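You operate a simulated robot arm through the tools that you are given. There is no shell and no other tool. Be economical: measure what you need, move in short steps, check, and stop when the job is done.

Carry out the task below with a simulated robot arm. There is one attempt and no reset: what you move stays moved.

TASK
Close carton one, tape it and stand it in the out tray.
Fine: shut the flap first, slide the pink tray under the tape press, lay one strip, then slide the tray out again.
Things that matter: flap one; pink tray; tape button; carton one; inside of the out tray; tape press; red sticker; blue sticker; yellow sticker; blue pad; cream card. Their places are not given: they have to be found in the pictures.

It is judged by the outcome, as a careful person would: the job done as asked, and still so three seconds after it is handed in. It fails if anything else is knocked over, pushed out of place, dropped, spilled or broken.

THE ROBOT
A 7-joint arm with a two-finger parallel gripper, fixed in place. Base frame: the origin is at the foot of the arm, x ahead of it, y to its left, z up; the work surface is at about z = 0. Lengths are in m, angles in degrees, forces in N, time in s.
With the tool pointing down near the work surface it reaches from about 0.24 to 0.62 m from the base axis. Its first joint turns from -66.0 to 66.0 degrees. Payload 2.6 kg.
Tool frame: the origin (TCP) lies between the finger pads and is the grasp point; the fingertips stand 0.03 m ahead of it; z points along the fingers, y is the line along which they close. The gripper opens to 0.094 m. The fingers are 0.028 m wide and 0.01 m thick; the gripper's body (0.05 by 0.096 m) begins 0.055 m behind the TCP.
Orientation is told as [roll, pitch, yaw] about the base's x, y, z axes, in that order, counted from this pose: with the fingers straight down and closing along the base's y, the tool's x points along the base's -x, its y along +y and its z along -z.

THE INTERFACE
- The arm moves only by the tool apply_moves. Its argument "moves" is a list of rows, each a list of 3 entries, a list of its own where there are three numbers: the turn, a rotation vector about the base's x, y, z in units of 8 degrees (1.0 is 8 degrees), then the shift along the base's x, y, z in units of 30 mm (1.0 is 30 mm), then the gripper command, from -1 (shut) to 1 (fully open), values between in proportion. In form: [[[ax, ay, az], [tx, ty, tz], fingers], ...]. A call has 1 to 20 rows; each row shifts and turns the commanded pose from where the row before left it. A call with a number of a shift or a turn outside -1 to 1 is refused whole. A row lasts 0.2 s, in which the tool goes at most 0.05 m and 8.6 degrees; a call with a longer step from one row to the next is refused whole, and so is a gripper value outside its range. A pose out of reach is approached as far as the arm can. The call stops where the force on the tool passes 40 N (or 10 N more than at its start, if that is more) or the arm is blocked; 0.2 s more then pass. The fingers move at their own pace (about 0.072 m/s each) and stop on an object; they squeeze with about 42 N. The grip force told is the motor's: it shows also when the fingers shut on nothing. Time passes only in rows, and 0.2 s behind the last, so rows that do not move let the fingers close. It gives the time, the measured TCP pose, the force on the tool (base axes), the opening and the grip force at its end, in the units of the frame above (readings bear some noise).
- Cameras (640 x 400 px; columns grow to the right, rows downward): "scene" is fixed at [0.0518, 0.4496, 0.5695]; the picture's right is [-0.49, -0.87, 0.00], its down [-0.48, 0.27, -0.83] and it looks along [0.73, -0.41, -0.55] (base axes); focal length 309 px, centre (320, 200). "wrist" rides on the gripper at [-0.037, 0, -0.058] in the tool frame; the picture's right is [0.00, -1.00, 0.00], its down [0.97, 0.00, -0.24] and it looks along [0.24, 0.00, 0.97] (tool axes); focal length 218 px, centre (320, 200).
- capture(camera): a new picture of that camera. No time passes.
- pixel_to_xyz(camera, pixels): for up to 12 pixels [column, row] of the newest picture of that camera ("zoom" is the newest enlarged one), the place [x, y, z] in the base frame of the surface seen there, good to about 0.002 m, but the place of the scene camera against the robot may be out by one fixed shift of up to 0.012 m in any direction. No time passes.
- inspect(camera, box): a new picture of the part [left, top, right, bottom] of that camera's present view, enlarged. No time passes.
- job_done(): hands the job in; it is judged then, once.

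Work in short steps. Measure before you move; look again where a grasp or a placing could have gone wrong, and mend it. You have 80 turns and 38 pictures in all, the two below and enlarged ones among them. Open the gripper and draw the arm clear of the work before you hand the job in, unless the task says otherwise; then end with one line.

The tools are called after "Call:" by a JSON object that holds its "method" and its "body". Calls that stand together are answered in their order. apply_moves: Moves the arm, as the interface text tells. Its arguments: {"type":"object","properties":{"moves":{"type":"array"}},"required":["moves"]} The other tools are called the same way: capture (camera) takes a picture; pixel_to_xyz (camera, pixels) gives the place of the surface under pixels of a picture; inspect (camera, box) takes an enlarged picture of a part of a camera's view; job_done () hands the job in.

At the start:

```text
time_s: 0.0
tool_pos: [0.3123, 0.1831, 0.3944]
tool_rot: [0.0, 0.0, 0.0]
wrist_force: [0.0, 0.1, 0.2]
gripper_width: 0.0939
finger_force: 0.1
```

scene: 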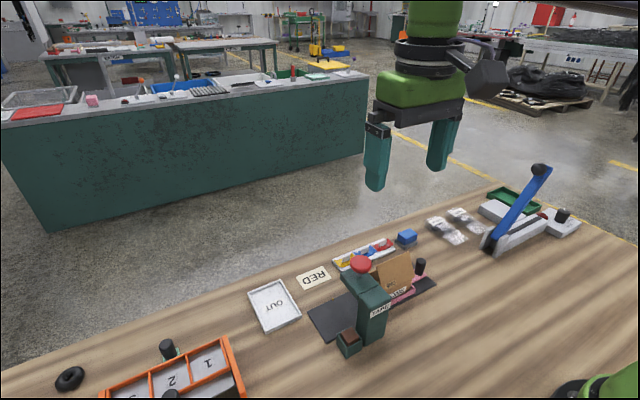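
wrist: 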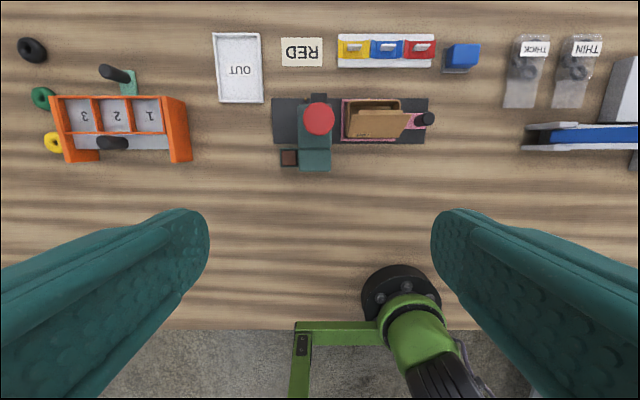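

The overview shows a press at about (318,130) in the wrist view, with a pink tray holding carton one to its right. I'll enlarge both views for detail.

Call:
{"method": "inspect", "body": {"camera": "wrist", "box": [200, 20, 500, 190]}}

Call:
{"method": "inspect", "body": {"camera": "scene", "box": [240, 220, 460, 360]}}

```text
2.13 times, centred on (350, 105) of wrist
```

zoom: 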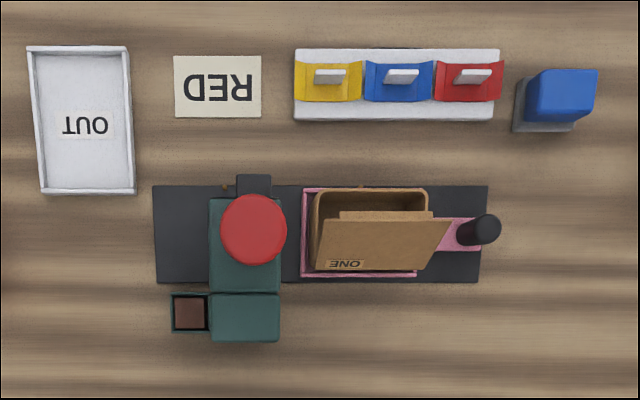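

```text
2.86 times, centred on (350, 290) of scene
```

zoom: 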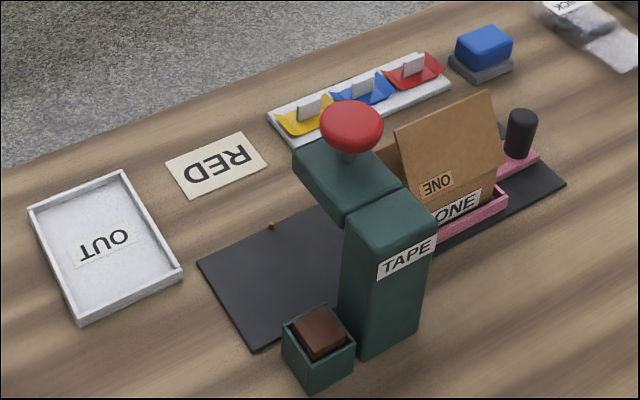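

The flap seems hinged on the carton's robot side (−x) and stands up. I'll measure the key points in both views.

Call:
{"method": "pixel_to_xyz", "body": {"camera": "zoom", "pixels": [[398, 130], [490, 95], [436, 183], [495, 165], [480, 200], [350, 125], [520, 118], [520, 150], [530, 157], [500, 208], [320, 332], [405, 255]]}}

Call:
{"method": "pixel_to_xyz", "body": {"camera": "wrist", "pixels": [[318, 118], [353, 134], [400, 134], [347, 103], [398, 103], [426, 119], [343, 141], [216, 36], [261, 100], [344, 100], [314, 160], [375, 105]]}}

Call:
{"method": "pixel_to_xyz", "body": {"camera": "wrist", "pixels": [[275, 100], [272, 141], [427, 98], [425, 142], [300, 105], [330, 105], [300, 168], [330, 168], [240, 68], [250, 100], [345, 139], [395, 139]]}}

```text
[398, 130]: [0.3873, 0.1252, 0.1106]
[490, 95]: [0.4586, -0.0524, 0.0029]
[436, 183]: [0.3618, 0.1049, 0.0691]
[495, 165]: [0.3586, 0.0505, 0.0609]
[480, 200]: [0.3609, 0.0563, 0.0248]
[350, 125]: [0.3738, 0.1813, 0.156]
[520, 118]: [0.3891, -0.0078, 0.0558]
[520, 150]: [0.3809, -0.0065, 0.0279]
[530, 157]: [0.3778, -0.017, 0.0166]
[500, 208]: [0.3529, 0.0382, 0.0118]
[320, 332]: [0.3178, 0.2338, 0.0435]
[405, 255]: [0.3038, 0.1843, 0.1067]
```

```text
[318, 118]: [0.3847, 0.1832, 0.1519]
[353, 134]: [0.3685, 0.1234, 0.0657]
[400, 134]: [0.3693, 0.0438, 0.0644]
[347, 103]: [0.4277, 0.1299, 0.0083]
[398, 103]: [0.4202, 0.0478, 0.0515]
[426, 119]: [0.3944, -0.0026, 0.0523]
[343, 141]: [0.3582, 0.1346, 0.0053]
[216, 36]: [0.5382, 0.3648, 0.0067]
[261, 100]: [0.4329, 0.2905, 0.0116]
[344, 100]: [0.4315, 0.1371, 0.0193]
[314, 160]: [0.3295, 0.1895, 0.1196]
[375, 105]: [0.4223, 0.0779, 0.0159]
```

```text
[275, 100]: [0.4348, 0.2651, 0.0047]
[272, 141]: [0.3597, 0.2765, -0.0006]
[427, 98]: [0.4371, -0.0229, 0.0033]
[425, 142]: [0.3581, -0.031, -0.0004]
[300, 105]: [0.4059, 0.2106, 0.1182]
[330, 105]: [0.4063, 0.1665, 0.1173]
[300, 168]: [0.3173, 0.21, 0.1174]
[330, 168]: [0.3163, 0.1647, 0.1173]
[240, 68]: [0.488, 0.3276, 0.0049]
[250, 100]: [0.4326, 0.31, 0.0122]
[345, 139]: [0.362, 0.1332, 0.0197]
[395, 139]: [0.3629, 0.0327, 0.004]
```

Flap: hinged near x≈0.362, top edge about z≈0.11, y≈0.045–0.13, leaning slightly inward. Button is at about (0.384, 0.183, 0.15). I'll shut the gripper and go to a spot above the −x side of the flap, clear of the press.

Call:
{"method": "apply_moves", "body": {"moves": [[[0, 0, 0], [0, -0.47, -0.9], -1], [[0, 0, 0], [0, -0.47, -0.9], -1], [[0, 0, 0], [0, -0.47, -0.9], -1], [[0, 0, 0], [0, -0.47, -0.9], -1], [[0, 0, 0], [0, -0.47, -0.9], -1], [[0, 0, 0], [0, -0.47, -0.9], -1], [[0, 0, 0], [0, -0.47, -0.6], -1]]}}

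Call:
{"method": "inspect", "body": {"camera": "scene", "box": [300, 200, 480, 340]}}

Call:
{"method": "capture", "body": {"camera": "wrist"}}

```text
time_s: 1.6
tool_pos: [0.3135, 0.0852, 0.2141]
tool_rot: [0.0, -0.1, 0.0]
wrist_force: [0.7, -0.5, -0.8]
gripper_width: 0.0001
finger_force: 32.9
```

```text
2.86 times, centred on (390, 270) of scene
```

zoom: 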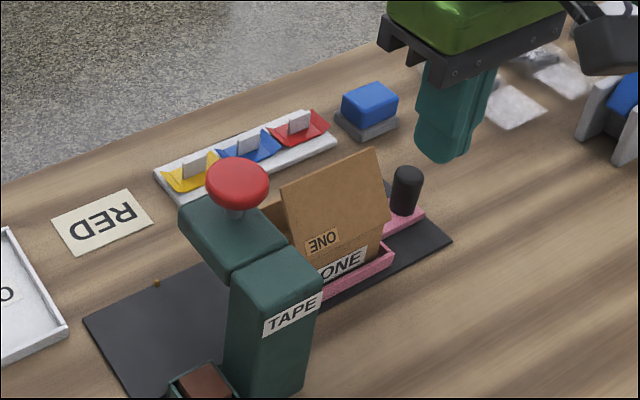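

```text
32 pictures are left
```

wrist: 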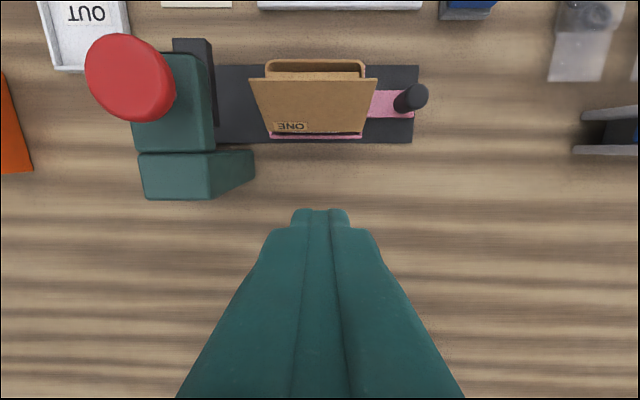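

Flap's outer face spans (250–375, 78–132) in the wrist view. I'll measure its edges and the carton rim.

Call:
{"method": "pixel_to_xyz", "body": {"camera": "wrist", "pixels": [[254, 82], [371, 83], [312, 84], [312, 105], [272, 131], [360, 131], [268, 63], [362, 63], [315, 62], [270, 137], [411, 97], [202, 60]]}}

```text
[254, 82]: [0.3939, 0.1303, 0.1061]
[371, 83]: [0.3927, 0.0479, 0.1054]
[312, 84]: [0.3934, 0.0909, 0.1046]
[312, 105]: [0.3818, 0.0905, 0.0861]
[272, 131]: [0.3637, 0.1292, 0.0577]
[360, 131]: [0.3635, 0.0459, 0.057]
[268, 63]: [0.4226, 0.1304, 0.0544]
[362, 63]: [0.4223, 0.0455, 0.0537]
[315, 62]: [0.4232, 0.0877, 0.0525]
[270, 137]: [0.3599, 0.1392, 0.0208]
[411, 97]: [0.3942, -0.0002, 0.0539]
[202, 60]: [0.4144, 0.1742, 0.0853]
```

The flap leans about 32° inward from a hinge at (0.363, z 0.056). I'll come down behind it and push it over with the fingertips.

Call:
{"method": "apply_moves", "body": {"moves": [[[0, 0, 0], [0.25, 0, -0.79], -1], [[0, 0, 0], [0.25, 0, -0.79], -1], [[0, 0, 0], [0.25, 0, -0.79], -1], [[0, 0, 0], [0.25, 0, -0.79], -1], [[0, 0, 0], [0.37, 0, 0], -1], [[0, 0, 0], [0.37, 0, 0], -1], [[0, 0, 0], [0.37, 0, 0], -1], [[0, 0, 0], [0.37, 0, 0], -1], [[0, 0, 0], [0.37, 0, -0.1], -1], [[0, 0, 0], [0.2, 0, -0.2], -1], [[0, 0, 0], [0, 0, -0.2], -1], [[0, 0, 0], [0, 0, -0.2], -1]]}}

Call:
{"method": "inspect", "body": {"camera": "scene", "box": [300, 200, 480, 340]}}

```text
time_s: 4.2
tool_pos: [0.403, 0.0831, 0.0982]
tool_rot: [0.0, 0.1, 0.0]
wrist_force: [0.3, 0.2, 0.2]
gripper_width: 0.0002
finger_force: 33.6
```

```text
2.86 times, centred on (390, 270) of scene
```

zoom: 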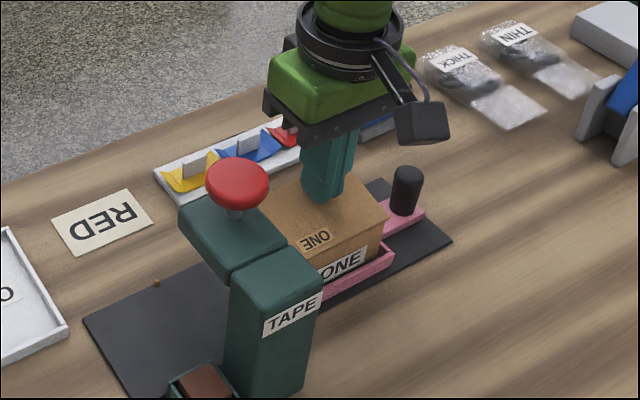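

The flap is almost flat. I'll press it down gently to shut it, then lift and look.

Call:
{"method": "apply_moves", "body": {"moves": [[[0, 0, 0], [0, 0, -0.15], -1], [[0, 0, 0], [0, 0, -0.12], -1], [[0, 0, 0], [0, 0, -0.08], -1], [[0, 0, 0], [0, 0, -0.05], -1]]}}

```text
time_s: 5.2
tool_pos: [0.4043, 0.0848, 0.0875]
tool_rot: [0.1, 0.1, 0.0]
wrist_force: [-6.4, 0.6, 12.2]
gripper_width: 0.0001
finger_force: 33.2
```

Contact at 12 N with the tip at z≈0.0575, so the lid is on the rim. I'll lift straight up and check whether it stays shut.

Call:
{"method": "apply_moves", "body": {"moves": [[[0, 0, 0], [-0.1, 0, 0.3], -1], [[0, 0, 0], [0, 0, 0.7], -1], [[0, 0, 0], [-0.3, -0.5, 1], -1], [[0, 0, 0], [-0.3, -0.5, 1], -1], [[0, 0, 0], [-0.3, -0.5, 0], -1]]}}

Call:
{"method": "capture", "body": {"camera": "wrist"}}

Call:
{"method": "inspect", "body": {"camera": "scene", "box": [300, 200, 480, 340]}}

```text
time_s: 6.4
tool_pos: [0.374, 0.0383, 0.1772]
tool_rot: [0.0, 0.0, 0.1]
wrist_force: [0.7, 0.5, 1.0]
gripper_width: 0.0
finger_force: 33.0
```

```text
30 pictures are left
```

wrist: 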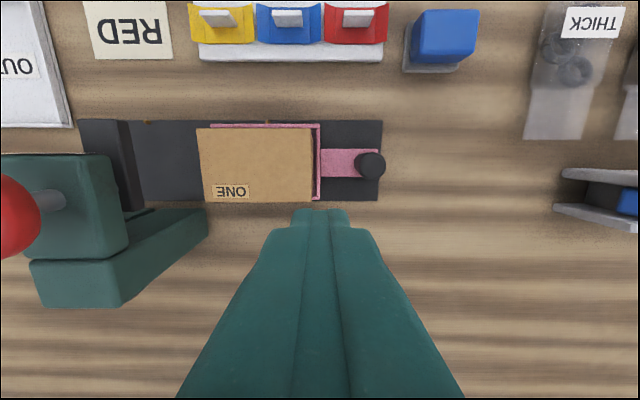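

```text
2.86 times, centred on (390, 270) of scene
```

zoom: 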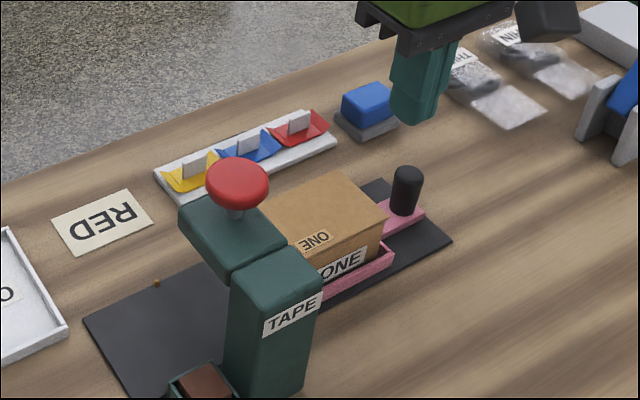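

The flap stays flat. Now I measure the tray, handle, press throat and the small brass marks on the track at wrist (150,121) and (265,121).

Call:
{"method": "pixel_to_xyz", "body": {"camera": "wrist", "pixels": [[370, 163], [370, 154], [318, 128], [318, 196], [205, 130], [310, 195], [150, 121], [265, 121], [378, 198], [123, 150], [100, 170], [335, 160]]}}

Call:
{"method": "inspect", "body": {"camera": "wrist", "box": [60, 100, 400, 310]}}

```text
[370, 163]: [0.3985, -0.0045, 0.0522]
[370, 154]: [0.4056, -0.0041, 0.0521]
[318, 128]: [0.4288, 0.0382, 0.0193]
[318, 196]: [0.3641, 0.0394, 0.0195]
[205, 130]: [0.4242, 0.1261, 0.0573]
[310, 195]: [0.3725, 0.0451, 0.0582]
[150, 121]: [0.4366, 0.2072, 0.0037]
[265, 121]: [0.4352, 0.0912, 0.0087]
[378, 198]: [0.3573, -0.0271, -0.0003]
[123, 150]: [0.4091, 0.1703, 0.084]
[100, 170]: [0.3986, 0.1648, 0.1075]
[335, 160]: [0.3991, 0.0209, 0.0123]
```

```text
1.88 times, centred on (230, 205) of wrist
```

zoom: 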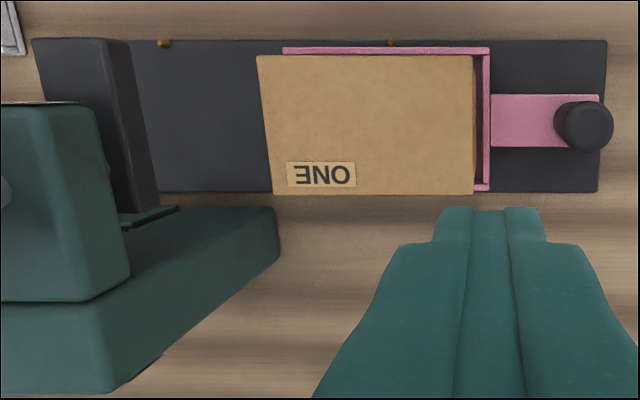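

The marks sit at y≈0.09 (level with the tray's centre) and y≈0.205; the press arm is centred near y≈0.187. I'll check the far mark in the scene view.

Call:
{"method": "inspect", "body": {"camera": "scene", "box": [310, 230, 430, 310]}}

```text
5.00 times, centred on (370, 270) of scene
```

zoom: 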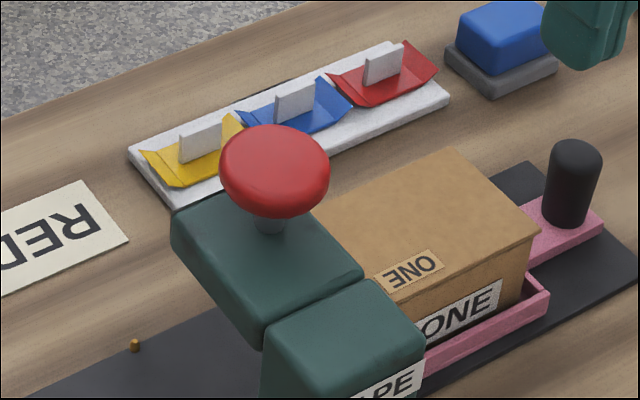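

Call:
{"method": "pixel_to_xyz", "body": {"camera": "zoom", "pixels": [[135, 346], [135, 342], [270, 165], [268, 228], [172, 235], [358, 275], [573, 155], [440, 155], [538, 230], [585, 218], [262, 335], [540, 290]]}}

```text
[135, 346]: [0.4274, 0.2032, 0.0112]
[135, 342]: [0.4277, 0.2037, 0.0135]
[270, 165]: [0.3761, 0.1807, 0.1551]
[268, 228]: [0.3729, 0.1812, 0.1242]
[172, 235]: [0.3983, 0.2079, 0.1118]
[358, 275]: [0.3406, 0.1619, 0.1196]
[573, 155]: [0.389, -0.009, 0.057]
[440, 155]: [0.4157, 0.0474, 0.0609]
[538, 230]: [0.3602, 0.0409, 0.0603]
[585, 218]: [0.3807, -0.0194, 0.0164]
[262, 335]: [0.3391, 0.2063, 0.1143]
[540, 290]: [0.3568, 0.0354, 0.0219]
```

The pegs at y≈0.09 and 0.207 are small; the press head is centred at about y≈0.185. I'll turn the gripper to yaw −90 (fingers closing along x, so the narrow side faces the press) and go above the black handle post at (0.398, −0.004).

Call:
{"method": "apply_moves", "body": {"moves": [[[0, 0, -0.9375], [0.066, -0.117, 0], 0.1], [[0, 0, -0.9375], [0.066, -0.117, 0], 0.1], [[0, 0, -0.9375], [0.066, -0.117, 0], 0.1], [[0, 0, -0.9375], [0.066, -0.117, 0], 0.1], [[0, 0, -0.9375], [0.066, -0.117, 0], 0.1], [[0, 0, -0.9375], [0.066, -0.117, 0], 0.1], [[0, 0, -0.9375], [0.066, -0.117, 0], 0.1], [[0, 0, -0.9375], [0.066, -0.117, 0], 0.1], [[0, 0, -0.9375], [0.066, -0.117, 0], 0.1], [[0, 0, -0.9375], [0.066, -0.117, 0], 0.1], [[0, 0, -0.9375], [0.066, -0.117, 0], 0.1], [[0, 0, -0.9375], [0.066, -0.117, 0], 0.1], [[0, 0, 0], [0, 0, 0], 0.1]]}}

Call:
{"method": "capture", "body": {"camera": "wrist"}}

```text
time_s: 9.2
tool_pos: [0.397, -0.0035, 0.1764]
tool_rot: [-0.1, -0.1, -90.1]
wrist_force: [0.3, -1.0, -0.2]
gripper_width: 0.0515
finger_force: 0.1
```

```text
26 pictures are left
```

wrist: 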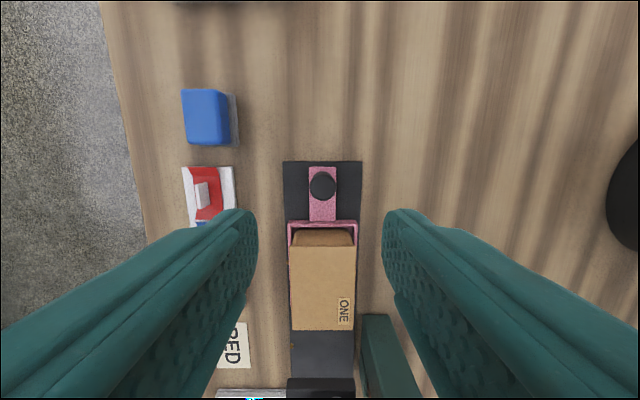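

The post is at (322,185), centred between the fingers. I'll confirm its place before lowering.

Call:
{"method": "pixel_to_xyz", "body": {"camera": "wrist", "pixels": [[322, 185], [311, 185], [334, 185], [322, 173], [322, 198], [322, 212], [320, 224], [292, 265], [356, 265], [325, 328], [320, 365], [375, 330]]}}

```text
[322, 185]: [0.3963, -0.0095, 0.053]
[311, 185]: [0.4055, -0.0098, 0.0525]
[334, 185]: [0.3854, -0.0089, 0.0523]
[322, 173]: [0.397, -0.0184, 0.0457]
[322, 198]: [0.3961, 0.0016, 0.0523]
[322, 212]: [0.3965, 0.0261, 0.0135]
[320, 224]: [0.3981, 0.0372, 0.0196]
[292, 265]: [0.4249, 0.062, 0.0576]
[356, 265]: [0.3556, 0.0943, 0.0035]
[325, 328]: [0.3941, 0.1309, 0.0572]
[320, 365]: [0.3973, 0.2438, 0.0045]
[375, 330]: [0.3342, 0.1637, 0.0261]
```

Post centre is (0.396, −0.008), top z 0.053. I lower to TCP z≈0.049 and grip.

Call:
{"method": "apply_moves", "body": {"moves": [[[0, 0, 0], [0, -0.15, -0.9], 0.1], [[0, 0, 0], [0, 0, -0.9], 0.1], [[0, 0, 0], [0, 0, -0.9], 0.1], [[0, 0, 0], [0, 0, -0.9], 0.1], [[0, 0, 0], [0, 0, -0.63], 0.1], [[0, 0, 0], [0, 0, 0], -1], [[0, 0, 0], [0, 0, 0], -1], [[0, 0, 0], [0, 0, 0], -1]]}}

```text
time_s: 11.0
tool_pos: [0.3942, -0.0078, 0.0507]
tool_rot: [-0.2, 0.0, -90.0]
wrist_force: [-13.5, -0.1, -1.2]
gripper_width: 0.0222
finger_force: 45.1
```

Handle gripped (22 mm). I'll slide the tray 60 mm toward the press and check the force.

Call:
{"method": "apply_moves", "body": {"moves": [[[0, 0, 0], [0, 0.25, 0], -1], [[0, 0, 0], [0, 0.35, 0], -1], [[0, 0, 0], [0, 0.35, 0], -1], [[0, 0, 0], [0, 0.35, 0], -1], [[0, 0, 0], [0, 0.35, 0], -1], [[0, 0, 0], [0, 0.35, 0], -1]]}}

Call:
{"method": "capture", "body": {"camera": "scene"}}

```text
time_s: 11.7
tool_pos: [0.3943, 0.014, 0.0494]
tool_rot: [-0.4, 0.1, -90.1]
wrist_force: [-2.4, 0.8, 3.1]
gripper_width: 0.0219
finger_force: 45.7
stopped in row 3: the force on the tool passed its limit (the readings are from after the stop); the commanded pose is now the measured one
```

```text
25 pictures are left
```

scene: 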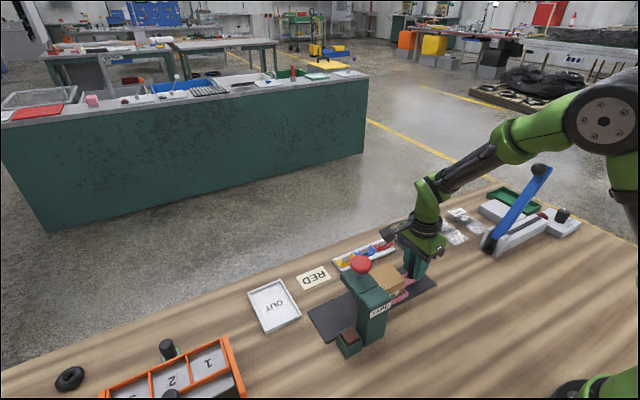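

It moved 22 mm before the force limit tripped. I'll look closely for an obstruction.

Call:
{"method": "inspect", "body": {"camera": "scene", "box": [320, 225, 460, 325]}}

Call:
{"method": "capture", "body": {"camera": "wrist"}}

```text
4.00 times, centred on (390, 275) of scene
```

zoom: 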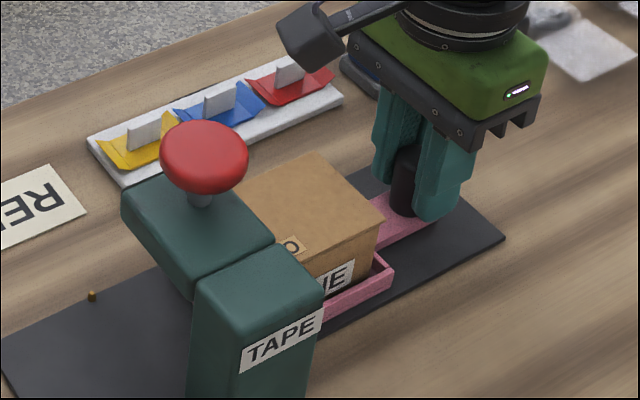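

```text
23 pictures are left
```

wrist: 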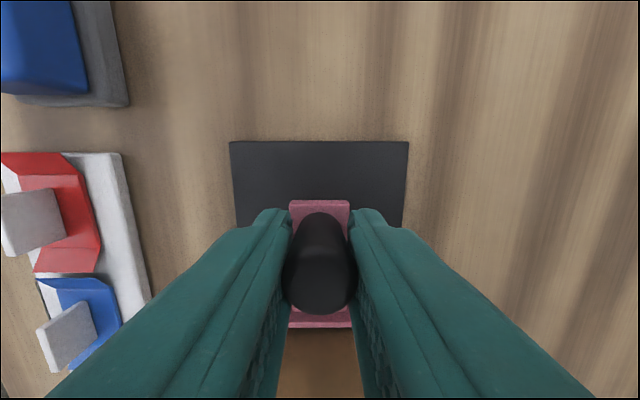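

Nothing visible blocks it; the carton's front is still short of the press head. Probably speed/friction, so I'll continue slower.

Call:
{"method": "apply_moves", "body": {"moves": [[[0, 0, 0], [0, 0.1, 0], -1], [[0, 0, 0], [0, 0.15, 0], -1], [[0, 0, 0], [0, 0.15, 0], -1], [[0, 0, 0], [0, 0.15, 0], -1], [[0, 0, 0], [0, 0.15, 0], -1], [[0, 0, 0], [0, 0.15, 0], -1]]}}

```text
time_s: 13.1
tool_pos: [0.395, 0.0396, 0.0496]
tool_rot: [-0.2, 0.2, -90.1]
wrist_force: [3.1, -0.3, -6.3]
gripper_width: 0.022
finger_force: 45.5
```

Slow works (force small). Tray centre is now at about 0.135; continue another 40 mm.

Call:
{"method": "apply_moves", "body": {"moves": [[[0, 0, 0], [0, 0.1, 0], -1], [[0, 0, 0], [0, 0.15, 0], -1], [[0, 0, 0], [0, 0.15, 0], -1], [[0, 0, 0], [0, 0.15, 0], -1], [[0, 0, 0], [0, 0.15, 0], -1], [[0, 0, 0], [0, 0.15, 0], -1], [[0, 0, 0], [0, 0.15, 0], -1], [[0, 0, 0], [0, 0.15, 0], -1], [[0, 0, 0], [0, 0.15, 0], -1]]}}

Call:
{"method": "inspect", "body": {"camera": "scene", "box": [300, 225, 440, 325]}}

```text
time_s: 15.1
tool_pos: [0.3948, 0.0789, 0.0488]
tool_rot: [-0.6, 0.1, -90.1]
wrist_force: [-12.4, -0.6, 5.9]
gripper_width: 0.0222
finger_force: 45.3
```

```text
4.00 times, centred on (370, 275) of scene
```

zoom: 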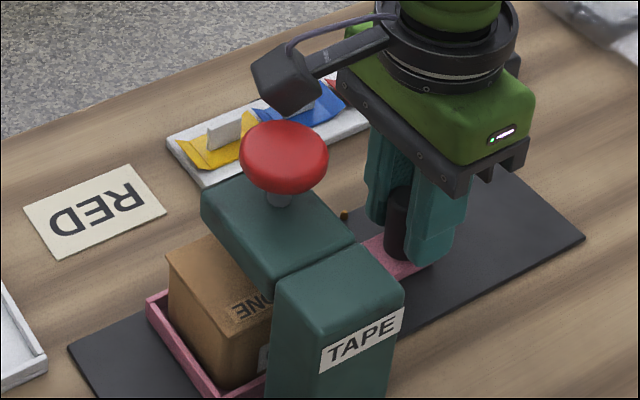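

Carton is passing under the head. I'll measure its front edge and the near corner.

Call:
{"method": "pixel_to_xyz", "body": {"camera": "zoom", "pixels": [[170, 258], [215, 320], [150, 300], [215, 393], [345, 215], [284, 155], [280, 200], [200, 215], [355, 242], [220, 245]]}}

```text
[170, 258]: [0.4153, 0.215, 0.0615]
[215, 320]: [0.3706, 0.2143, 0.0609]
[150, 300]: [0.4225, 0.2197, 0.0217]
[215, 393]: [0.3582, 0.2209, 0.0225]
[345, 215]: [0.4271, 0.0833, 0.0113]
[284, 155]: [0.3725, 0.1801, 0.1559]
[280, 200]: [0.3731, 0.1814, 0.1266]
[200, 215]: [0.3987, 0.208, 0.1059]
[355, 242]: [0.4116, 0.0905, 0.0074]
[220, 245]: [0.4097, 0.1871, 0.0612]
```

The head/button centre is at scene y≈0.1815–0.185 and the carton centre at scene y≈0.1715, so about 12 mm more centres it.

Call:
{"method": "apply_moves", "body": {"moves": [[[0, 0, 0], [0, 0.1, 0], -1], [[0, 0, 0], [0, 0.15, 0], -1], [[0, 0, 0], [0, 0.13, 0], -1], [[0, 0, 0], [0, 0, 0], -1]]}}

Call:
{"method": "inspect", "body": {"camera": "scene", "box": [300, 225, 440, 325]}}

```text
time_s: 16.1
tool_pos: [0.3954, 0.0895, 0.0492]
tool_rot: [-0.5, 0.1, -90.2]
wrist_force: [-17.7, -2.0, 3.3]
gripper_width: 0.0221
finger_force: 45.5
```

```text
4.00 times, centred on (370, 275) of scene
```

zoom: 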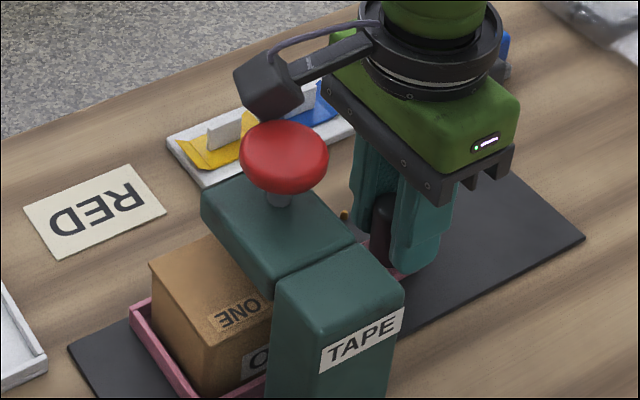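

Call:
{"method": "pixel_to_xyz", "body": {"camera": "zoom", "pixels": [[155, 264], [175, 290], [198, 327], [140, 315], [204, 210], [278, 290], [350, 237], [240, 262], [280, 200]]}}

```text
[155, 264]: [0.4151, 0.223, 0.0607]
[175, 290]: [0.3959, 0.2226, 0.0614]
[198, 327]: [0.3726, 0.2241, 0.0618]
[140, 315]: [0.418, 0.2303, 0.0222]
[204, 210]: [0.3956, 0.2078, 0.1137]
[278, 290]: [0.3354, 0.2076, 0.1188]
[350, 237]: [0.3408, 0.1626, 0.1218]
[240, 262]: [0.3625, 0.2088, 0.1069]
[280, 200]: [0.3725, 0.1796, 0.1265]
```

Carton centre scene y≈0.181, press arm centre ≈0.185: nudge 3 mm, then release and rise, backing off toward −y.

Call:
{"method": "apply_moves", "body": {"moves": [[[0, 0, 0], [0, 0.11, 0], -1], [[0, 0, 0], [0, 0, 0], -1], [[0, 0, 0], [0, 0, 0], 0.1], [[0, 0, 0], [0, 0, 0], 0.1], [[0, 0, 0], [0, 0, 0.5], 0.1], [[0, 0, 0], [0, 0, 0.9], 0.1], [[0, 0, 0], [0, 0, 1], 0.1], [[0, 0, 0], [0, 0, 1], -1], [[0, 0, 0], [0, 0, 1], -1], [[0, 0, 0], [0, 0, 1], -1], [[0, 0, 0], [0, 0, 0.5], -1]]}}

Call:
{"method": "capture", "body": {"camera": "wrist"}}

```text
time_s: 18.5
tool_pos: [0.395, 0.0931, 0.2273]
tool_rot: [-0.3, 0.2, -90.1]
wrist_force: [0.4, -0.1, -0.5]
gripper_width: 0.0001
finger_force: 32.7
```

```text
20 pictures are left
```

wrist: 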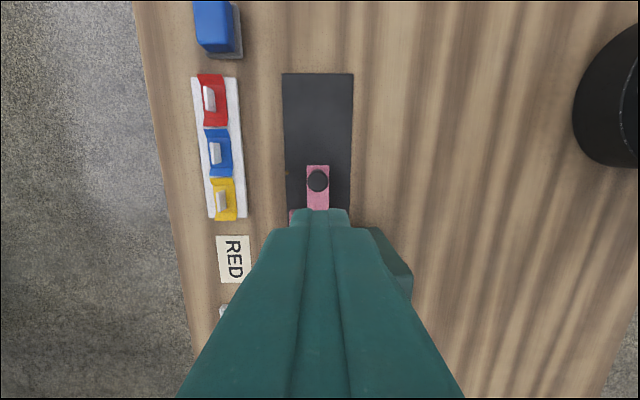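

The post is released. The button top is at about (0.384, 0.183, 0.155) from the earlier readings in both views; I move the closed fingers over it and come down to just above.

Call:
{"method": "apply_moves", "body": {"moves": [[[0, 0, 0], [-0.09, 0.75, 0], -1], [[0, 0, 0], [-0.09, 0.75, 0], -1], [[0, 0, 0], [-0.09, 0.75, 0], -1], [[0, 0, 0], [-0.09, 0.75, 0], -1], [[0, 0, 0], [0, 0, -0.6], -1], [[0, 0, 0], [0, 0, -0.5], -1]]}}

Call:
{"method": "inspect", "body": {"camera": "scene", "box": [290, 225, 430, 325]}}

```text
time_s: 19.9
tool_pos: [0.3848, 0.1829, 0.1961]
tool_rot: [-0.3, 0.1, -90.0]
wrist_force: [0.9, 0.0, -0.4]
gripper_width: 0.0002
finger_force: 33.0
```

```text
4.00 times, centred on (360, 275) of scene
```

zoom: 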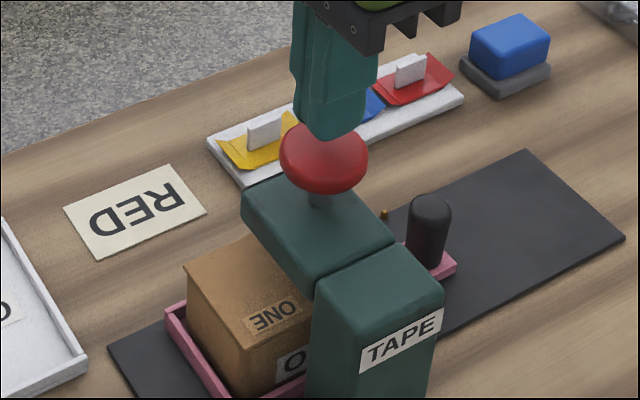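

Fingers are centred over the button. I press down slowly, watching the force.

Call:
{"method": "apply_moves", "body": {"moves": [[[0, 0, 0], [0, 0, -0.2], -1], [[0, 0, 0], [0, 0, -0.15], -1], [[0, 0, 0], [0, 0, -0.12], -1], [[0, 0, 0], [0, 0, -0.12], -1], [[0, 0, 0], [0, 0, -0.12], -1]]}}

```text
time_s: 21.1
tool_pos: [0.3828, 0.1825, 0.172]
tool_rot: [-0.4, 0.2, -90.1]
wrist_force: [1.6, 0.8, 3.0]
gripper_width: 0.0
finger_force: 33.3
```

Call:
{"method": "inspect", "body": {"camera": "scene", "box": [290, 225, 430, 325]}}

```text
4.00 times, centred on (360, 275) of scene
```

zoom: 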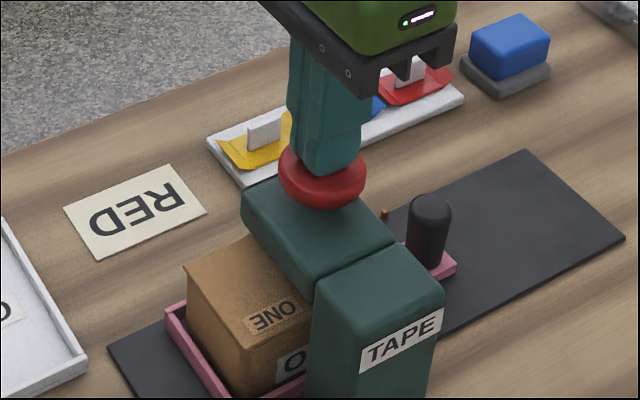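

The button is going down but isn't at the bottom (force only 3 N). I keep pressing in the same stroke until it bottoms out.

Call:
{"method": "apply_moves", "body": {"moves": [[[0, 0, 0], [0, 0, -0.12], -1], [[0, 0, 0], [0, 0, -0.12], -1], [[0, 0, 0], [0, 0, -0.12], -1]]}}

```text
time_s: 22.0
tool_pos: [0.3846, 0.1838, 0.1676]
tool_rot: [-0.1, 0.4, -90.2]
wrist_force: [-5.4, -1.7, 9.5]
gripper_width: 0.0
finger_force: 32.9
stopped in row 3: the force on the tool passed its limit (the readings are from after the stop); the commanded pose is now the measured one
```

It bottomed out (40 N limit reached). One press done; I lift clear and look.

Call:
{"method": "apply_moves", "body": {"moves": [[[0, 0, 0], [0, 0, 0.3], -1], [[0, 0, 0], [0, 0, 0.8], -1], [[0, 0, 0], [0, 0, 0.9], -1], [[0, 0, 0], [0.09, -0.75, 0], -1], [[0, 0, 0], [0.09, -0.75, 0], -1], [[0, 0, 0], [0.09, -0.75, 0], -1], [[0, 0, 0], [0.09, -0.79, 0], 0.1], [[0, 0, 0], [0, 0, 0], 0.1]]}}

Call:
{"method": "inspect", "body": {"camera": "scene", "box": [290, 225, 430, 325]}}

```text
time_s: 23.8
tool_pos: [0.395, 0.0917, 0.2253]
tool_rot: [-0.3, 0.4, -90.1]
wrist_force: [0.4, 0.3, 0.9]
gripper_width: 0.0517
finger_force: 0.0
```

```text
4.00 times, centred on (360, 275) of scene
```

zoom: 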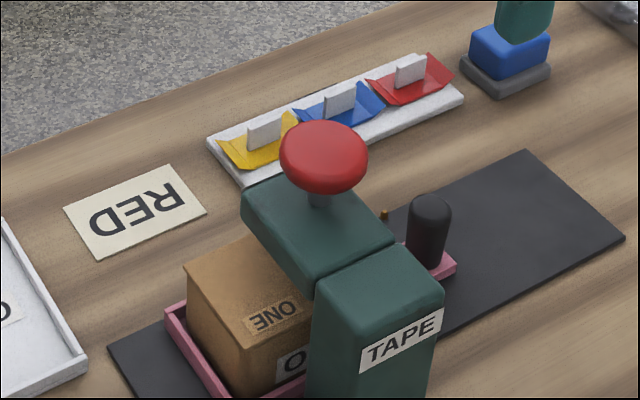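

The button has sprung back. I go down, regrip the post and slide the tray back out slowly.

Call:
{"method": "apply_moves", "body": {"moves": [[[0, 0, 0], [0, 0, -0.9], 0.1], [[0, 0, 0], [0, 0, -0.9], 0.1], [[0, 0, 0], [0, 0, -0.9], 0.1], [[0, 0, 0], [0, 0, -0.9], 0.1], [[0, 0, 0], [0, 0, -0.9], 0.1], [[0, 0, 0], [0, 0, -0.9], 0.1], [[0, 0, 0], [0, 0, -0.42], 0.1], [[0, 0, 0], [0, 0, 0], -1], [[0, 0, 0], [0, 0, 0], -1], [[0, 0, 0], [0, -0.1, 0], -1], [[0, 0, 0], [0, -0.15, 0], -1], [[0, 0, 0], [0, -0.15, 0], -1], [[0, 0, 0], [0, -0.15, 0], -1], [[0, 0, 0], [0, -0.15, 0], -1], [[0, 0, 0], [0, -0.15, 0], -1], [[0, 0, 0], [0, -0.15, 0], -1]]}}

```text
time_s: 27.2
tool_pos: [0.3951, 0.0613, 0.0505]
tool_rot: [-0.1, 0.4, -90.5]
wrist_force: [-16.5, 0.7, 27.8]
gripper_width: 0.0223
finger_force: 45.2
```

Call:
{"method": "apply_moves", "body": {"moves": [[[0, 0, 0], [0, -0.08, 0.05], -1], [[0, 0, 0], [0, -0.15, 0], -1], [[0, 0, 0], [0, -0.15, 0], -1], [[0, 0, 0], [0, -0.15, 0], -1], [[0, 0, 0], [0, -0.15, 0], -1], [[0, 0, 0], [0, -0.15, 0], -1], [[0, 0, 0], [0, -0.15, 0], -1], [[0, 0, 0], [0, -0.15, 0], -1], [[0, 0, 0], [0, -0.15, 0], -1], [[0, 0, 0], [0, -0.15, 0], -1], [[0, 0, 0], [0, -0.15, 0], -1], [[0, 0, 0], [0, -0.15, 0], -1], [[0, 0, 0], [0, -0.15, 0], -1], [[0, 0, 0], [0, -0.15, 0], -1], [[0, 0, 0], [0, -0.15, 0], -1]]}}

Call:
{"method": "inspect", "body": {"camera": "scene", "box": [310, 225, 450, 325]}}

```text
time_s: 30.4
tool_pos: [0.395, -0.0033, 0.0523]
tool_rot: [-0.4, 0.2, -90.2]
wrist_force: [0.1, 0.0, -29.9]
gripper_width: 0.0223
finger_force: 44.7
```

```text
4.00 times, centred on (380, 275) of scene
```

zoom: 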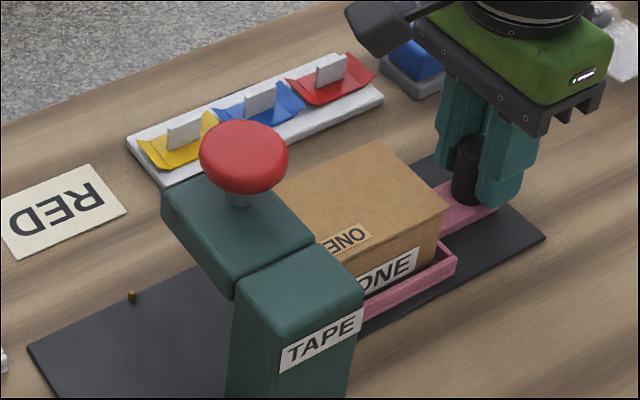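

No strip is visible from here. I'll release the handle, rise, and look at the lid from above.

Call:
{"method": "apply_moves", "body": {"moves": [[[0, 0, 0], [0, 0, -0.06], -1], [[0, 0, 0], [0, 0, 0], 0.1], [[0, 0, 0], [0, 0, 0], 0.1], [[0, 0, 0], [0, -0.2, 0.6], 0.1], [[0, 0, 0], [0, -0.2, 0.9], 0.1], [[0, 0, 0], [0, -0.2, 1], 0.5], [[0, 0, 0], [0, -0.2, 1], 0.8], [[0, 0, 0], [0, -0.2, 0.6], 0.8]]}}

Call:
{"method": "inspect", "body": {"camera": "wrist", "box": [220, 100, 460, 400]}}

```text
time_s: 32.2
tool_pos: [0.3953, -0.0343, 0.1736]
tool_rot: [-0.2, 0.3, -90.2]
wrist_force: [-0.1, 0.3, 0.1]
gripper_width: 0.0845
finger_force: 0.0
```

```text
1.33 times, centred on (340, 250) of wrist
```

zoom: 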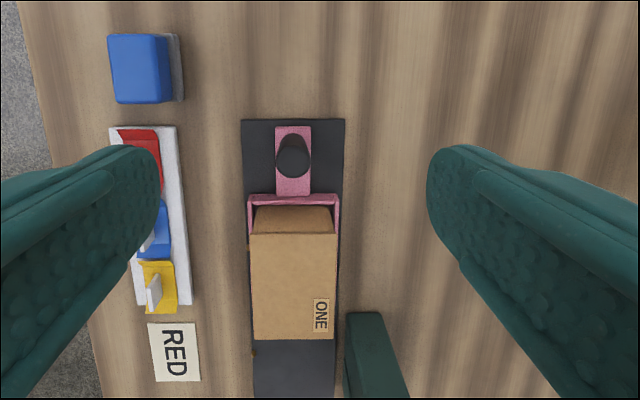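

No strip was laid, so the tray wasn't far enough in: the brass pegs are exactly one travel apart (scene y 0.083 ↔ tray's home centre, 0.2035), so the taping position is the far peg, about 20 mm further. I'll regrip the post and slide until the carton's centre is at the far peg.

Call:
{"method": "apply_moves", "body": {"moves": [[[0, 0, 0], [0, 0.5, 0], 0.1], [[0, 0, 0], [0, 0.53, 0], 0.1], [[0, 0, 0], [0, 0, -0.8], 0.1], [[0, 0, 0], [0, 0, -0.9], 0.1], [[0, 0, 0], [0, 0, -0.9], 0.1], [[0, 0, 0], [0, 0, -0.9], 0.1], [[0, 0, 0], [0, 0, -0.58], 0.1], [[0, 0, 0], [0, 0, 0], -1], [[0, 0, 0], [0, 0, 0], -1], [[0, 0, 0], [0, 0, 0], -1]]}}

```text
time_s: 34.4
tool_pos: [0.3953, -0.003, 0.0486]
tool_rot: [-0.4, 0.4, -90.3]
wrist_force: [-9.2, -0.7, -0.6]
gripper_width: 0.0222
finger_force: 45.1
```

Call:
{"method": "apply_moves", "body": {"moves": [[[0, 0, 0], [0, 0.1, 0.02], -1], [[0, 0, 0], [0, 0.15, 0], -1], [[0, 0, 0], [0, 0.15, 0], -1], [[0, 0, 0], [0, 0.15, 0], -1], [[0, 0, 0], [0, 0.15, 0], -1], [[0, 0, 0], [0, 0.15, 0], -1], [[0, 0, 0], [0, 0.15, 0], -1], [[0, 0, 0], [0, 0.15, 0], -1], [[0, 0, 0], [0, 0.15, 0], -1], [[0, 0, 0], [0, 0.15, 0], -1], [[0, 0, 0], [0, 0.15, 0], -1], [[0, 0, 0], [0, 0.15, 0], -1], [[0, 0, 0], [0, 0.15, 0], -1], [[0, 0, 0], [0, 0.15, 0], -1], [[0, 0, 0], [0, 0.15, 0], -1], [[0, 0, 0], [0, 0.15, 0], -1], [[0, 0, 0], [0, 0.15, 0], -1], [[0, 0, 0], [0, 0.15, 0], -1], [[0, 0, 0], [0, 0.15, 0], -1]]}}

```text
time_s: 38.4
tool_pos: [0.3962, 0.0813, 0.0519]
tool_rot: [-0.2, 0.3, -90.2]
wrist_force: [-1.0, -1.0, -16.6]
gripper_width: 0.0223
finger_force: 45.2
```

Smooth so far; another 30 mm to the far peg, watching for a stop.

Call:
{"method": "apply_moves", "body": {"moves": [[[0, 0, 0], [0, 0.1, -0.04], -1], [[0, 0, 0], [0, 0.15, 0], -1], [[0, 0, 0], [0, 0.15, 0], -1], [[0, 0, 0], [0, 0.15, 0], -1], [[0, 0, 0], [0, 0.15, 0], -1], [[0, 0, 0], [0, 0.15, 0], -1], [[0, 0, 0], [0, 0.13, 0], -1], [[0, 0, 0], [0, 0, 0], -1]]}}

Call:
{"method": "inspect", "body": {"camera": "scene", "box": [280, 225, 420, 325]}}

```text
time_s: 40.2
tool_pos: [0.3947, 0.112, 0.0494]
tool_rot: [-0.2, 0.4, -90.1]
wrist_force: [-16.2, 0.9, 25.2]
gripper_width: 0.0223
finger_force: 45.1
```

```text
4.00 times, centred on (350, 275) of scene
```

zoom: 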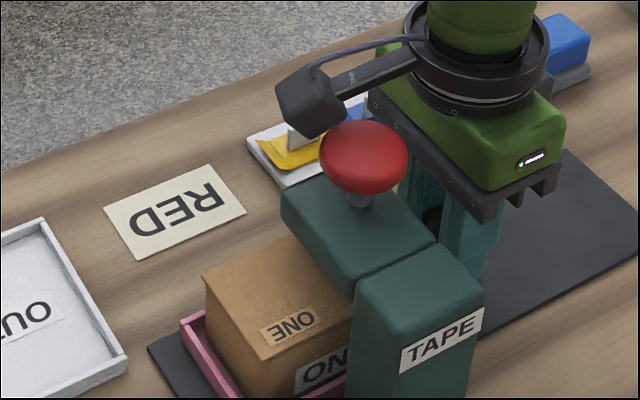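

Call:
{"method": "pixel_to_xyz", "body": {"camera": "zoom", "pixels": [[208, 278], [235, 317], [262, 353], [190, 330], [335, 330], [120, 362]]}}

Call:
{"method": "apply_moves", "body": {"moves": [[[0, 0, 0], [0, 0.07, 0], -1], [[0, 0, 0], [0, 0.07, 0], -1], [[0, 0, 0], [0, 0.0, 0], -1]]}}

```text
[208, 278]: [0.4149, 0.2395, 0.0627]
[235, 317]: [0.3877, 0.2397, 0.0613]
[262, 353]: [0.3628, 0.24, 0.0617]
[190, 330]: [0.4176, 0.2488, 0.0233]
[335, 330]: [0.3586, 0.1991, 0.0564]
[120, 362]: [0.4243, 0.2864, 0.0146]
```

```text
time_s: 41.0
tool_pos: [0.3949, 0.1148, 0.0503]
tool_rot: [-0.3, 0.5, -90.2]
wrist_force: [-14.2, 2.6, 23.3]
gripper_width: 0.0224
finger_force: 45.1
```

Call:
{"method": "inspect", "body": {"camera": "scene", "box": [280, 225, 420, 325]}}

Call:
{"method": "pixel_to_xyz", "body": {"camera": "zoom", "pixels": [[208, 278], [235, 318], [258, 350], [206, 280], [228, 310], [190, 330], [180, 320]]}}

```text
4.00 times, centred on (350, 275) of scene
```

zoom: 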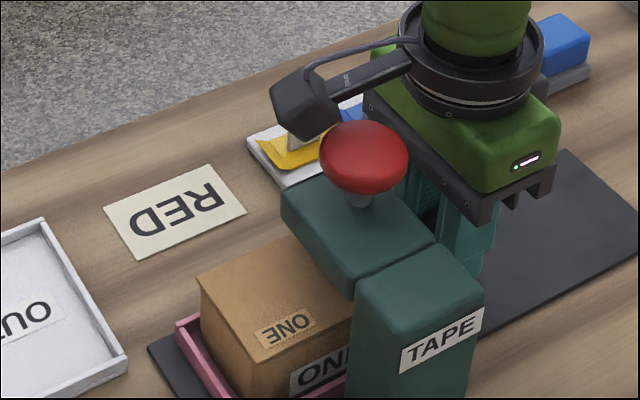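

```text
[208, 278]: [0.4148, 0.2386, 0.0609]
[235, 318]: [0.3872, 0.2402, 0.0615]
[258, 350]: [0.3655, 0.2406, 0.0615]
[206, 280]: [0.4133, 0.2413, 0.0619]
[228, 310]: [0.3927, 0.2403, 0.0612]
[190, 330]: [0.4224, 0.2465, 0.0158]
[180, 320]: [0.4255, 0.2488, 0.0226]
```

The tray still moves freely; carton centre is now about scene y 0.2005. I push 3 mm more to match the peg (0.2035) and check for a stop.

Call:
{"method": "apply_moves", "body": {"moves": [[[0, 0, 0], [0, 0.06, -0.02], -1], [[0, 0, 0], [0, 0.06, 0], -1], [[0, 0, 0], [0, 0.0, 0], -1]]}}

Call:
{"method": "inspect", "body": {"camera": "scene", "box": [280, 225, 420, 325]}}

Call:
{"method": "pixel_to_xyz", "body": {"camera": "zoom", "pixels": [[200, 282], [222, 312], [250, 350], [197, 277], [218, 308], [190, 330], [175, 320]]}}

```text
time_s: 41.8
tool_pos: [0.395, 0.117, 0.0508]
tool_rot: [-0.2, 0.3, -90.3]
wrist_force: [-16.8, -7.3, 28.0]
gripper_width: 0.0221
finger_force: 44.9
```

```text
4.00 times, centred on (350, 275) of scene
```

zoom: 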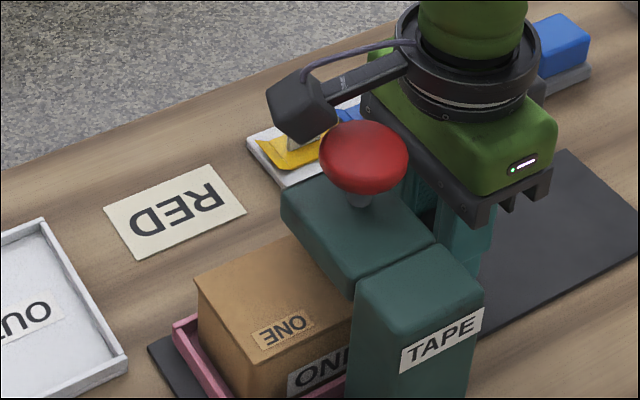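

```text
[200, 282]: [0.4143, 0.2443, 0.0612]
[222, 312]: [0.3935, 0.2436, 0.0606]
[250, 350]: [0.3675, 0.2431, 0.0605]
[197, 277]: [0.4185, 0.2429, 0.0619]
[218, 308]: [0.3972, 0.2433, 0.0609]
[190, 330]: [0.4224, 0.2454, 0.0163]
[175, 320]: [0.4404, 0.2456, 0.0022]
```

Resistance appears (Fy −7 N). One more small push to see if that's the end stop.

Call:
{"method": "apply_moves", "body": {"moves": [[[0, 0, 0], [0, 0.06, -0.02], -1], [[0, 0, 0], [0, 0.06, 0], -1], [[0, 0, 0], [0, 0.0, 0], -1]]}}

```text
time_s: 42.4
tool_pos: [0.3954, 0.1165, 0.0474]
tool_rot: [-0.4, -0.1, -90.6]
wrist_force: [-3.3, -2.8, 4.7]
gripper_width: 0.0221
finger_force: 45.1
stopped in row 3: the force on the tool passed its limit (the readings are from after the stop); the commanded pose is now the measured one
```

That is the end stop (0.120 m of travel). Release, rise, and go press the button.

Call:
{"method": "apply_moves", "body": {"moves": [[[0, 0, 0], [0, 0, 0], 0.1], [[0, 0, 0], [0, 0, 0], 0.1], [[0, 0, 0], [0, 0, 0.5], 0.1], [[0, 0, 0], [0, 0, 0.9], 0.1], [[0, 0, 0], [0, 0, 1], 0.1], [[0, 0, 0], [0, 0, 1], -1], [[0, 0, 0], [0, 0, 1], -1], [[0, 0, 0], [0, 0, 1], -1], [[0, 0, 0], [0, 0, 0.5], -1], [[0, 0, 0], [-0.12, 0.73, 0], -1], [[0, 0, 0], [-0.12, 0.73, 0], -1], [[0, 0, 0], [-0.12, 0.74, 0], -1], [[0, 0, 0], [0, 0, -0.5], -1], [[0, 0, 0], [0, 0, -0.5], -1], [[0, 0, 0], [0, 0, 0], -1]]}}

```text
time_s: 45.6
tool_pos: [0.3846, 0.1835, 0.1937]
tool_rot: [-0.4, 0.0, -90.7]
wrist_force: [-0.7, -0.6, -0.7]
gripper_width: 0.0
finger_force: 33.0
```

Now one slow full press of the button.

Call:
{"method": "apply_moves", "body": {"moves": [[[0, 0, 0], [0, 0, -0.15], -1], [[0, 0, 0], [0, 0, -0.12], -1], [[0, 0, 0], [0, 0, -0.12], -1], [[0, 0, 0], [0, 0, -0.12], -1], [[0, 0, 0], [0, 0, -0.12], -1], [[0, 0, 0], [0, 0, -0.12], -1], [[0, 0, 0], [0, 0, -0.12], -1], [[0, 0, 0], [0, 0, -0.12], -1]]}}

Call:
{"method": "inspect", "body": {"camera": "scene", "box": [280, 225, 420, 325]}}

```text
time_s: 47.4
tool_pos: [0.3835, 0.1834, 0.1666]
tool_rot: [-0.1, 0.1, -90.5]
wrist_force: [-1.8, -0.1, 9.2]
gripper_width: 0.0
finger_force: 32.9
```

```text
4.00 times, centred on (350, 275) of scene
```

zoom: 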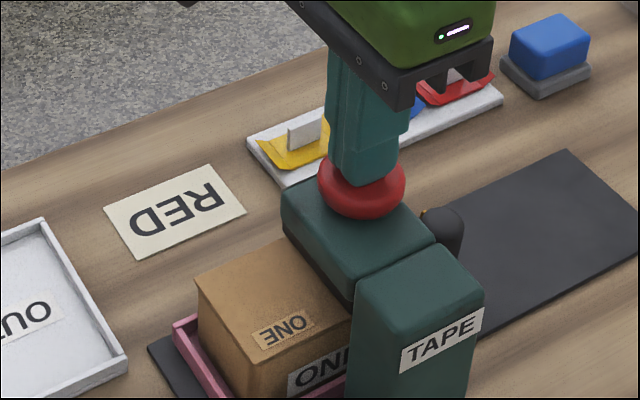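

Call:
{"method": "apply_moves", "body": {"moves": [[[0, 0, 0], [0, 0, -0.1], -1], [[0, 0, 0], [0, 0, -0.08], -1], [[0, 0, 0], [0, 0, 0], -1]]}}

```text
time_s: 47.9
tool_pos: [0.3845, 0.1844, 0.1662]
tool_rot: [0.0, 0.4, -90.8]
wrist_force: [-3.9, -1.7, 8.5]
gripper_width: 0.0001
finger_force: 33.3
stopped in row 2: the force on the tool passed its limit (the readings are from after the stop); the commanded pose is now the measured one
```

Bottomed out. Lift, go back above the post at y≈0.117 and view before lowering.

Call:
{"method": "apply_moves", "body": {"moves": [[[0, 0, 0], [0, 0, 0.3], -1], [[0, 0, 0], [0, 0, 0.8], -1], [[0, 0, 0], [0, 0, 0.9], -1], [[0, 0, 0], [0.12, -0.73, 0], -1], [[0, 0, 0], [0.12, -0.73, 0], -1], [[0, 0, 0], [0.12, -0.74, 0], 0.1], [[0, 0, 0], [0, 0, 0], 0.1], [[0, 0, 0], [0, 0, -0.9], 0.1], [[0, 0, 0], [0, 0, -0.9], 0.1], [[0, 0, 0], [0, 0, -0.9], 0.1], [[0, 0, 0], [0, 0, -0.9], 0.1], [[0, 0, 0], [0, 0, -0.9], 0.1], [[0, 0, 0], [0, 0, -0.9], 0.1], [[0, 0, 0], [0, 0, -0.4], 0.1], [[0, 0, 0], [0, 0, 0], -1], [[0, 0, 0], [0, 0, 0], -1], [[0, 0, 0], [0, 0, 0], -1]]}}

```text
time_s: 51.5
tool_pos: [0.3956, 0.1163, 0.0522]
tool_rot: [-0.1, 0.2, -90.6]
wrist_force: [13.3, 0.6, -13.3]
gripper_width: 0.0224
finger_force: 45.3
```

Gripped the post again. Slide out slowly.

Call:
{"method": "apply_moves", "body": {"moves": [[[0, 0, 0], [0, -0.1, -0.02], -1], [[0, 0, 0], [0, -0.15, 0], -1], [[0, 0, 0], [0, -0.15, 0], -1], [[0, 0, 0], [0, -0.15, 0], -1], [[0, 0, 0], [0, -0.15, 0], -1], [[0, 0, 0], [0, -0.15, 0], -1], [[0, 0, 0], [0, -0.15, 0], -1], [[0, 0, 0], [0, -0.15, 0], -1], [[0, 0, 0], [0, -0.15, 0], -1], [[0, 0, 0], [0, -0.15, 0], -1], [[0, 0, 0], [0, -0.15, 0], -1], [[0, 0, 0], [0, -0.15, 0], -1], [[0, 0, 0], [0, -0.15, 0], -1], [[0, 0, 0], [0, -0.15, 0], -1], [[0, 0, 0], [0, -0.15, 0], -1], [[0, 0, 0], [0, -0.15, 0], -1], [[0, 0, 0], [0, -0.15, 0], -1], [[0, 0, 0], [0, -0.15, 0], -1], [[0, 0, 0], [0, -0.15, 0], -1], [[0, 0, 0], [0, -0.15, 0], -1]]}}

Call:
{"method": "inspect", "body": {"camera": "scene", "box": [310, 225, 450, 325]}}

```text
time_s: 55.7
tool_pos: [0.3944, 0.0297, 0.0496]
tool_rot: [-0.1, 0.2, -90.7]
wrist_force: [-6.3, 0.5, 15.8]
gripper_width: 0.022
finger_force: 45.0
```

```text
4.00 times, centred on (380, 275) of scene
```

zoom: 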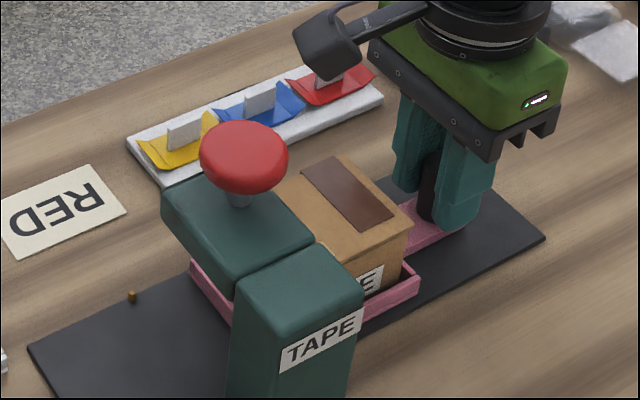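

The strip is on the lid. Slide the remaining ~31 mm home and release.

Call:
{"method": "apply_moves", "body": {"moves": [[[0, 0, 0], [0, -0.1, 0], -1], [[0, 0, 0], [0, -0.15, 0], -1], [[0, 0, 0], [0, -0.15, 0], -1], [[0, 0, 0], [0, -0.15, 0], -1], [[0, 0, 0], [0, -0.15, 0], -1], [[0, 0, 0], [0, -0.15, 0], -1], [[0, 0, 0], [0, -0.14, 0], -1], [[0, 0, 0], [0, -0.06, 0], -1], [[0, 0, 0], [0, 0, 0], -1]]}}

Call:
{"method": "apply_moves", "body": {"moves": [[[0, 0, 0], [0, 0, 0], 0.1], [[0, 0, 0], [0, 0, 0], 0.1], [[0, 0, 0], [0, 0, 0.6], 0.1], [[0, 0, 0], [0, 0, 0.9], 0.1], [[0, 0, 0], [0, 0, 1], 0.6], [[0, 0, 0], [0, 0, 1], 1], [[0, 0, 0], [0, 0, 0.6], 1]]}}

Call:
{"method": "capture", "body": {"camera": "wrist"}}

```text
time_s: 57.7
tool_pos: [0.3951, -0.003, 0.0503]
tool_rot: [-0.3, 0.1, -90.8]
wrist_force: [-16.3, -3.1, 11.9]
gripper_width: 0.022
finger_force: 45.4
```

```text
time_s: 59.3
tool_pos: [0.3928, -0.0011, 0.1744]
tool_rot: [-0.1, 0.2, -90.7]
wrist_force: [0.3, 0.1, 0.0]
gripper_width: 0.0937
finger_force: 0.0
```

```text
9 pictures are left
```

wrist: 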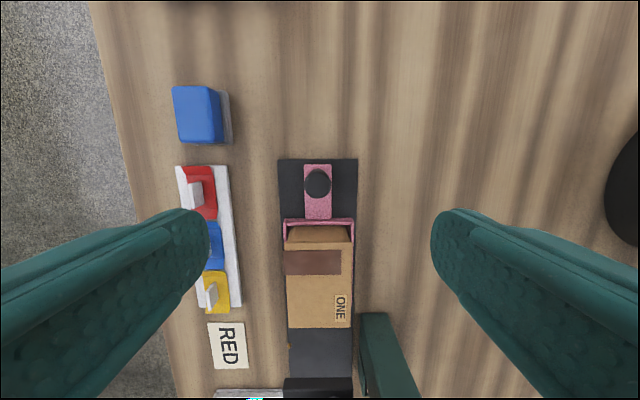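

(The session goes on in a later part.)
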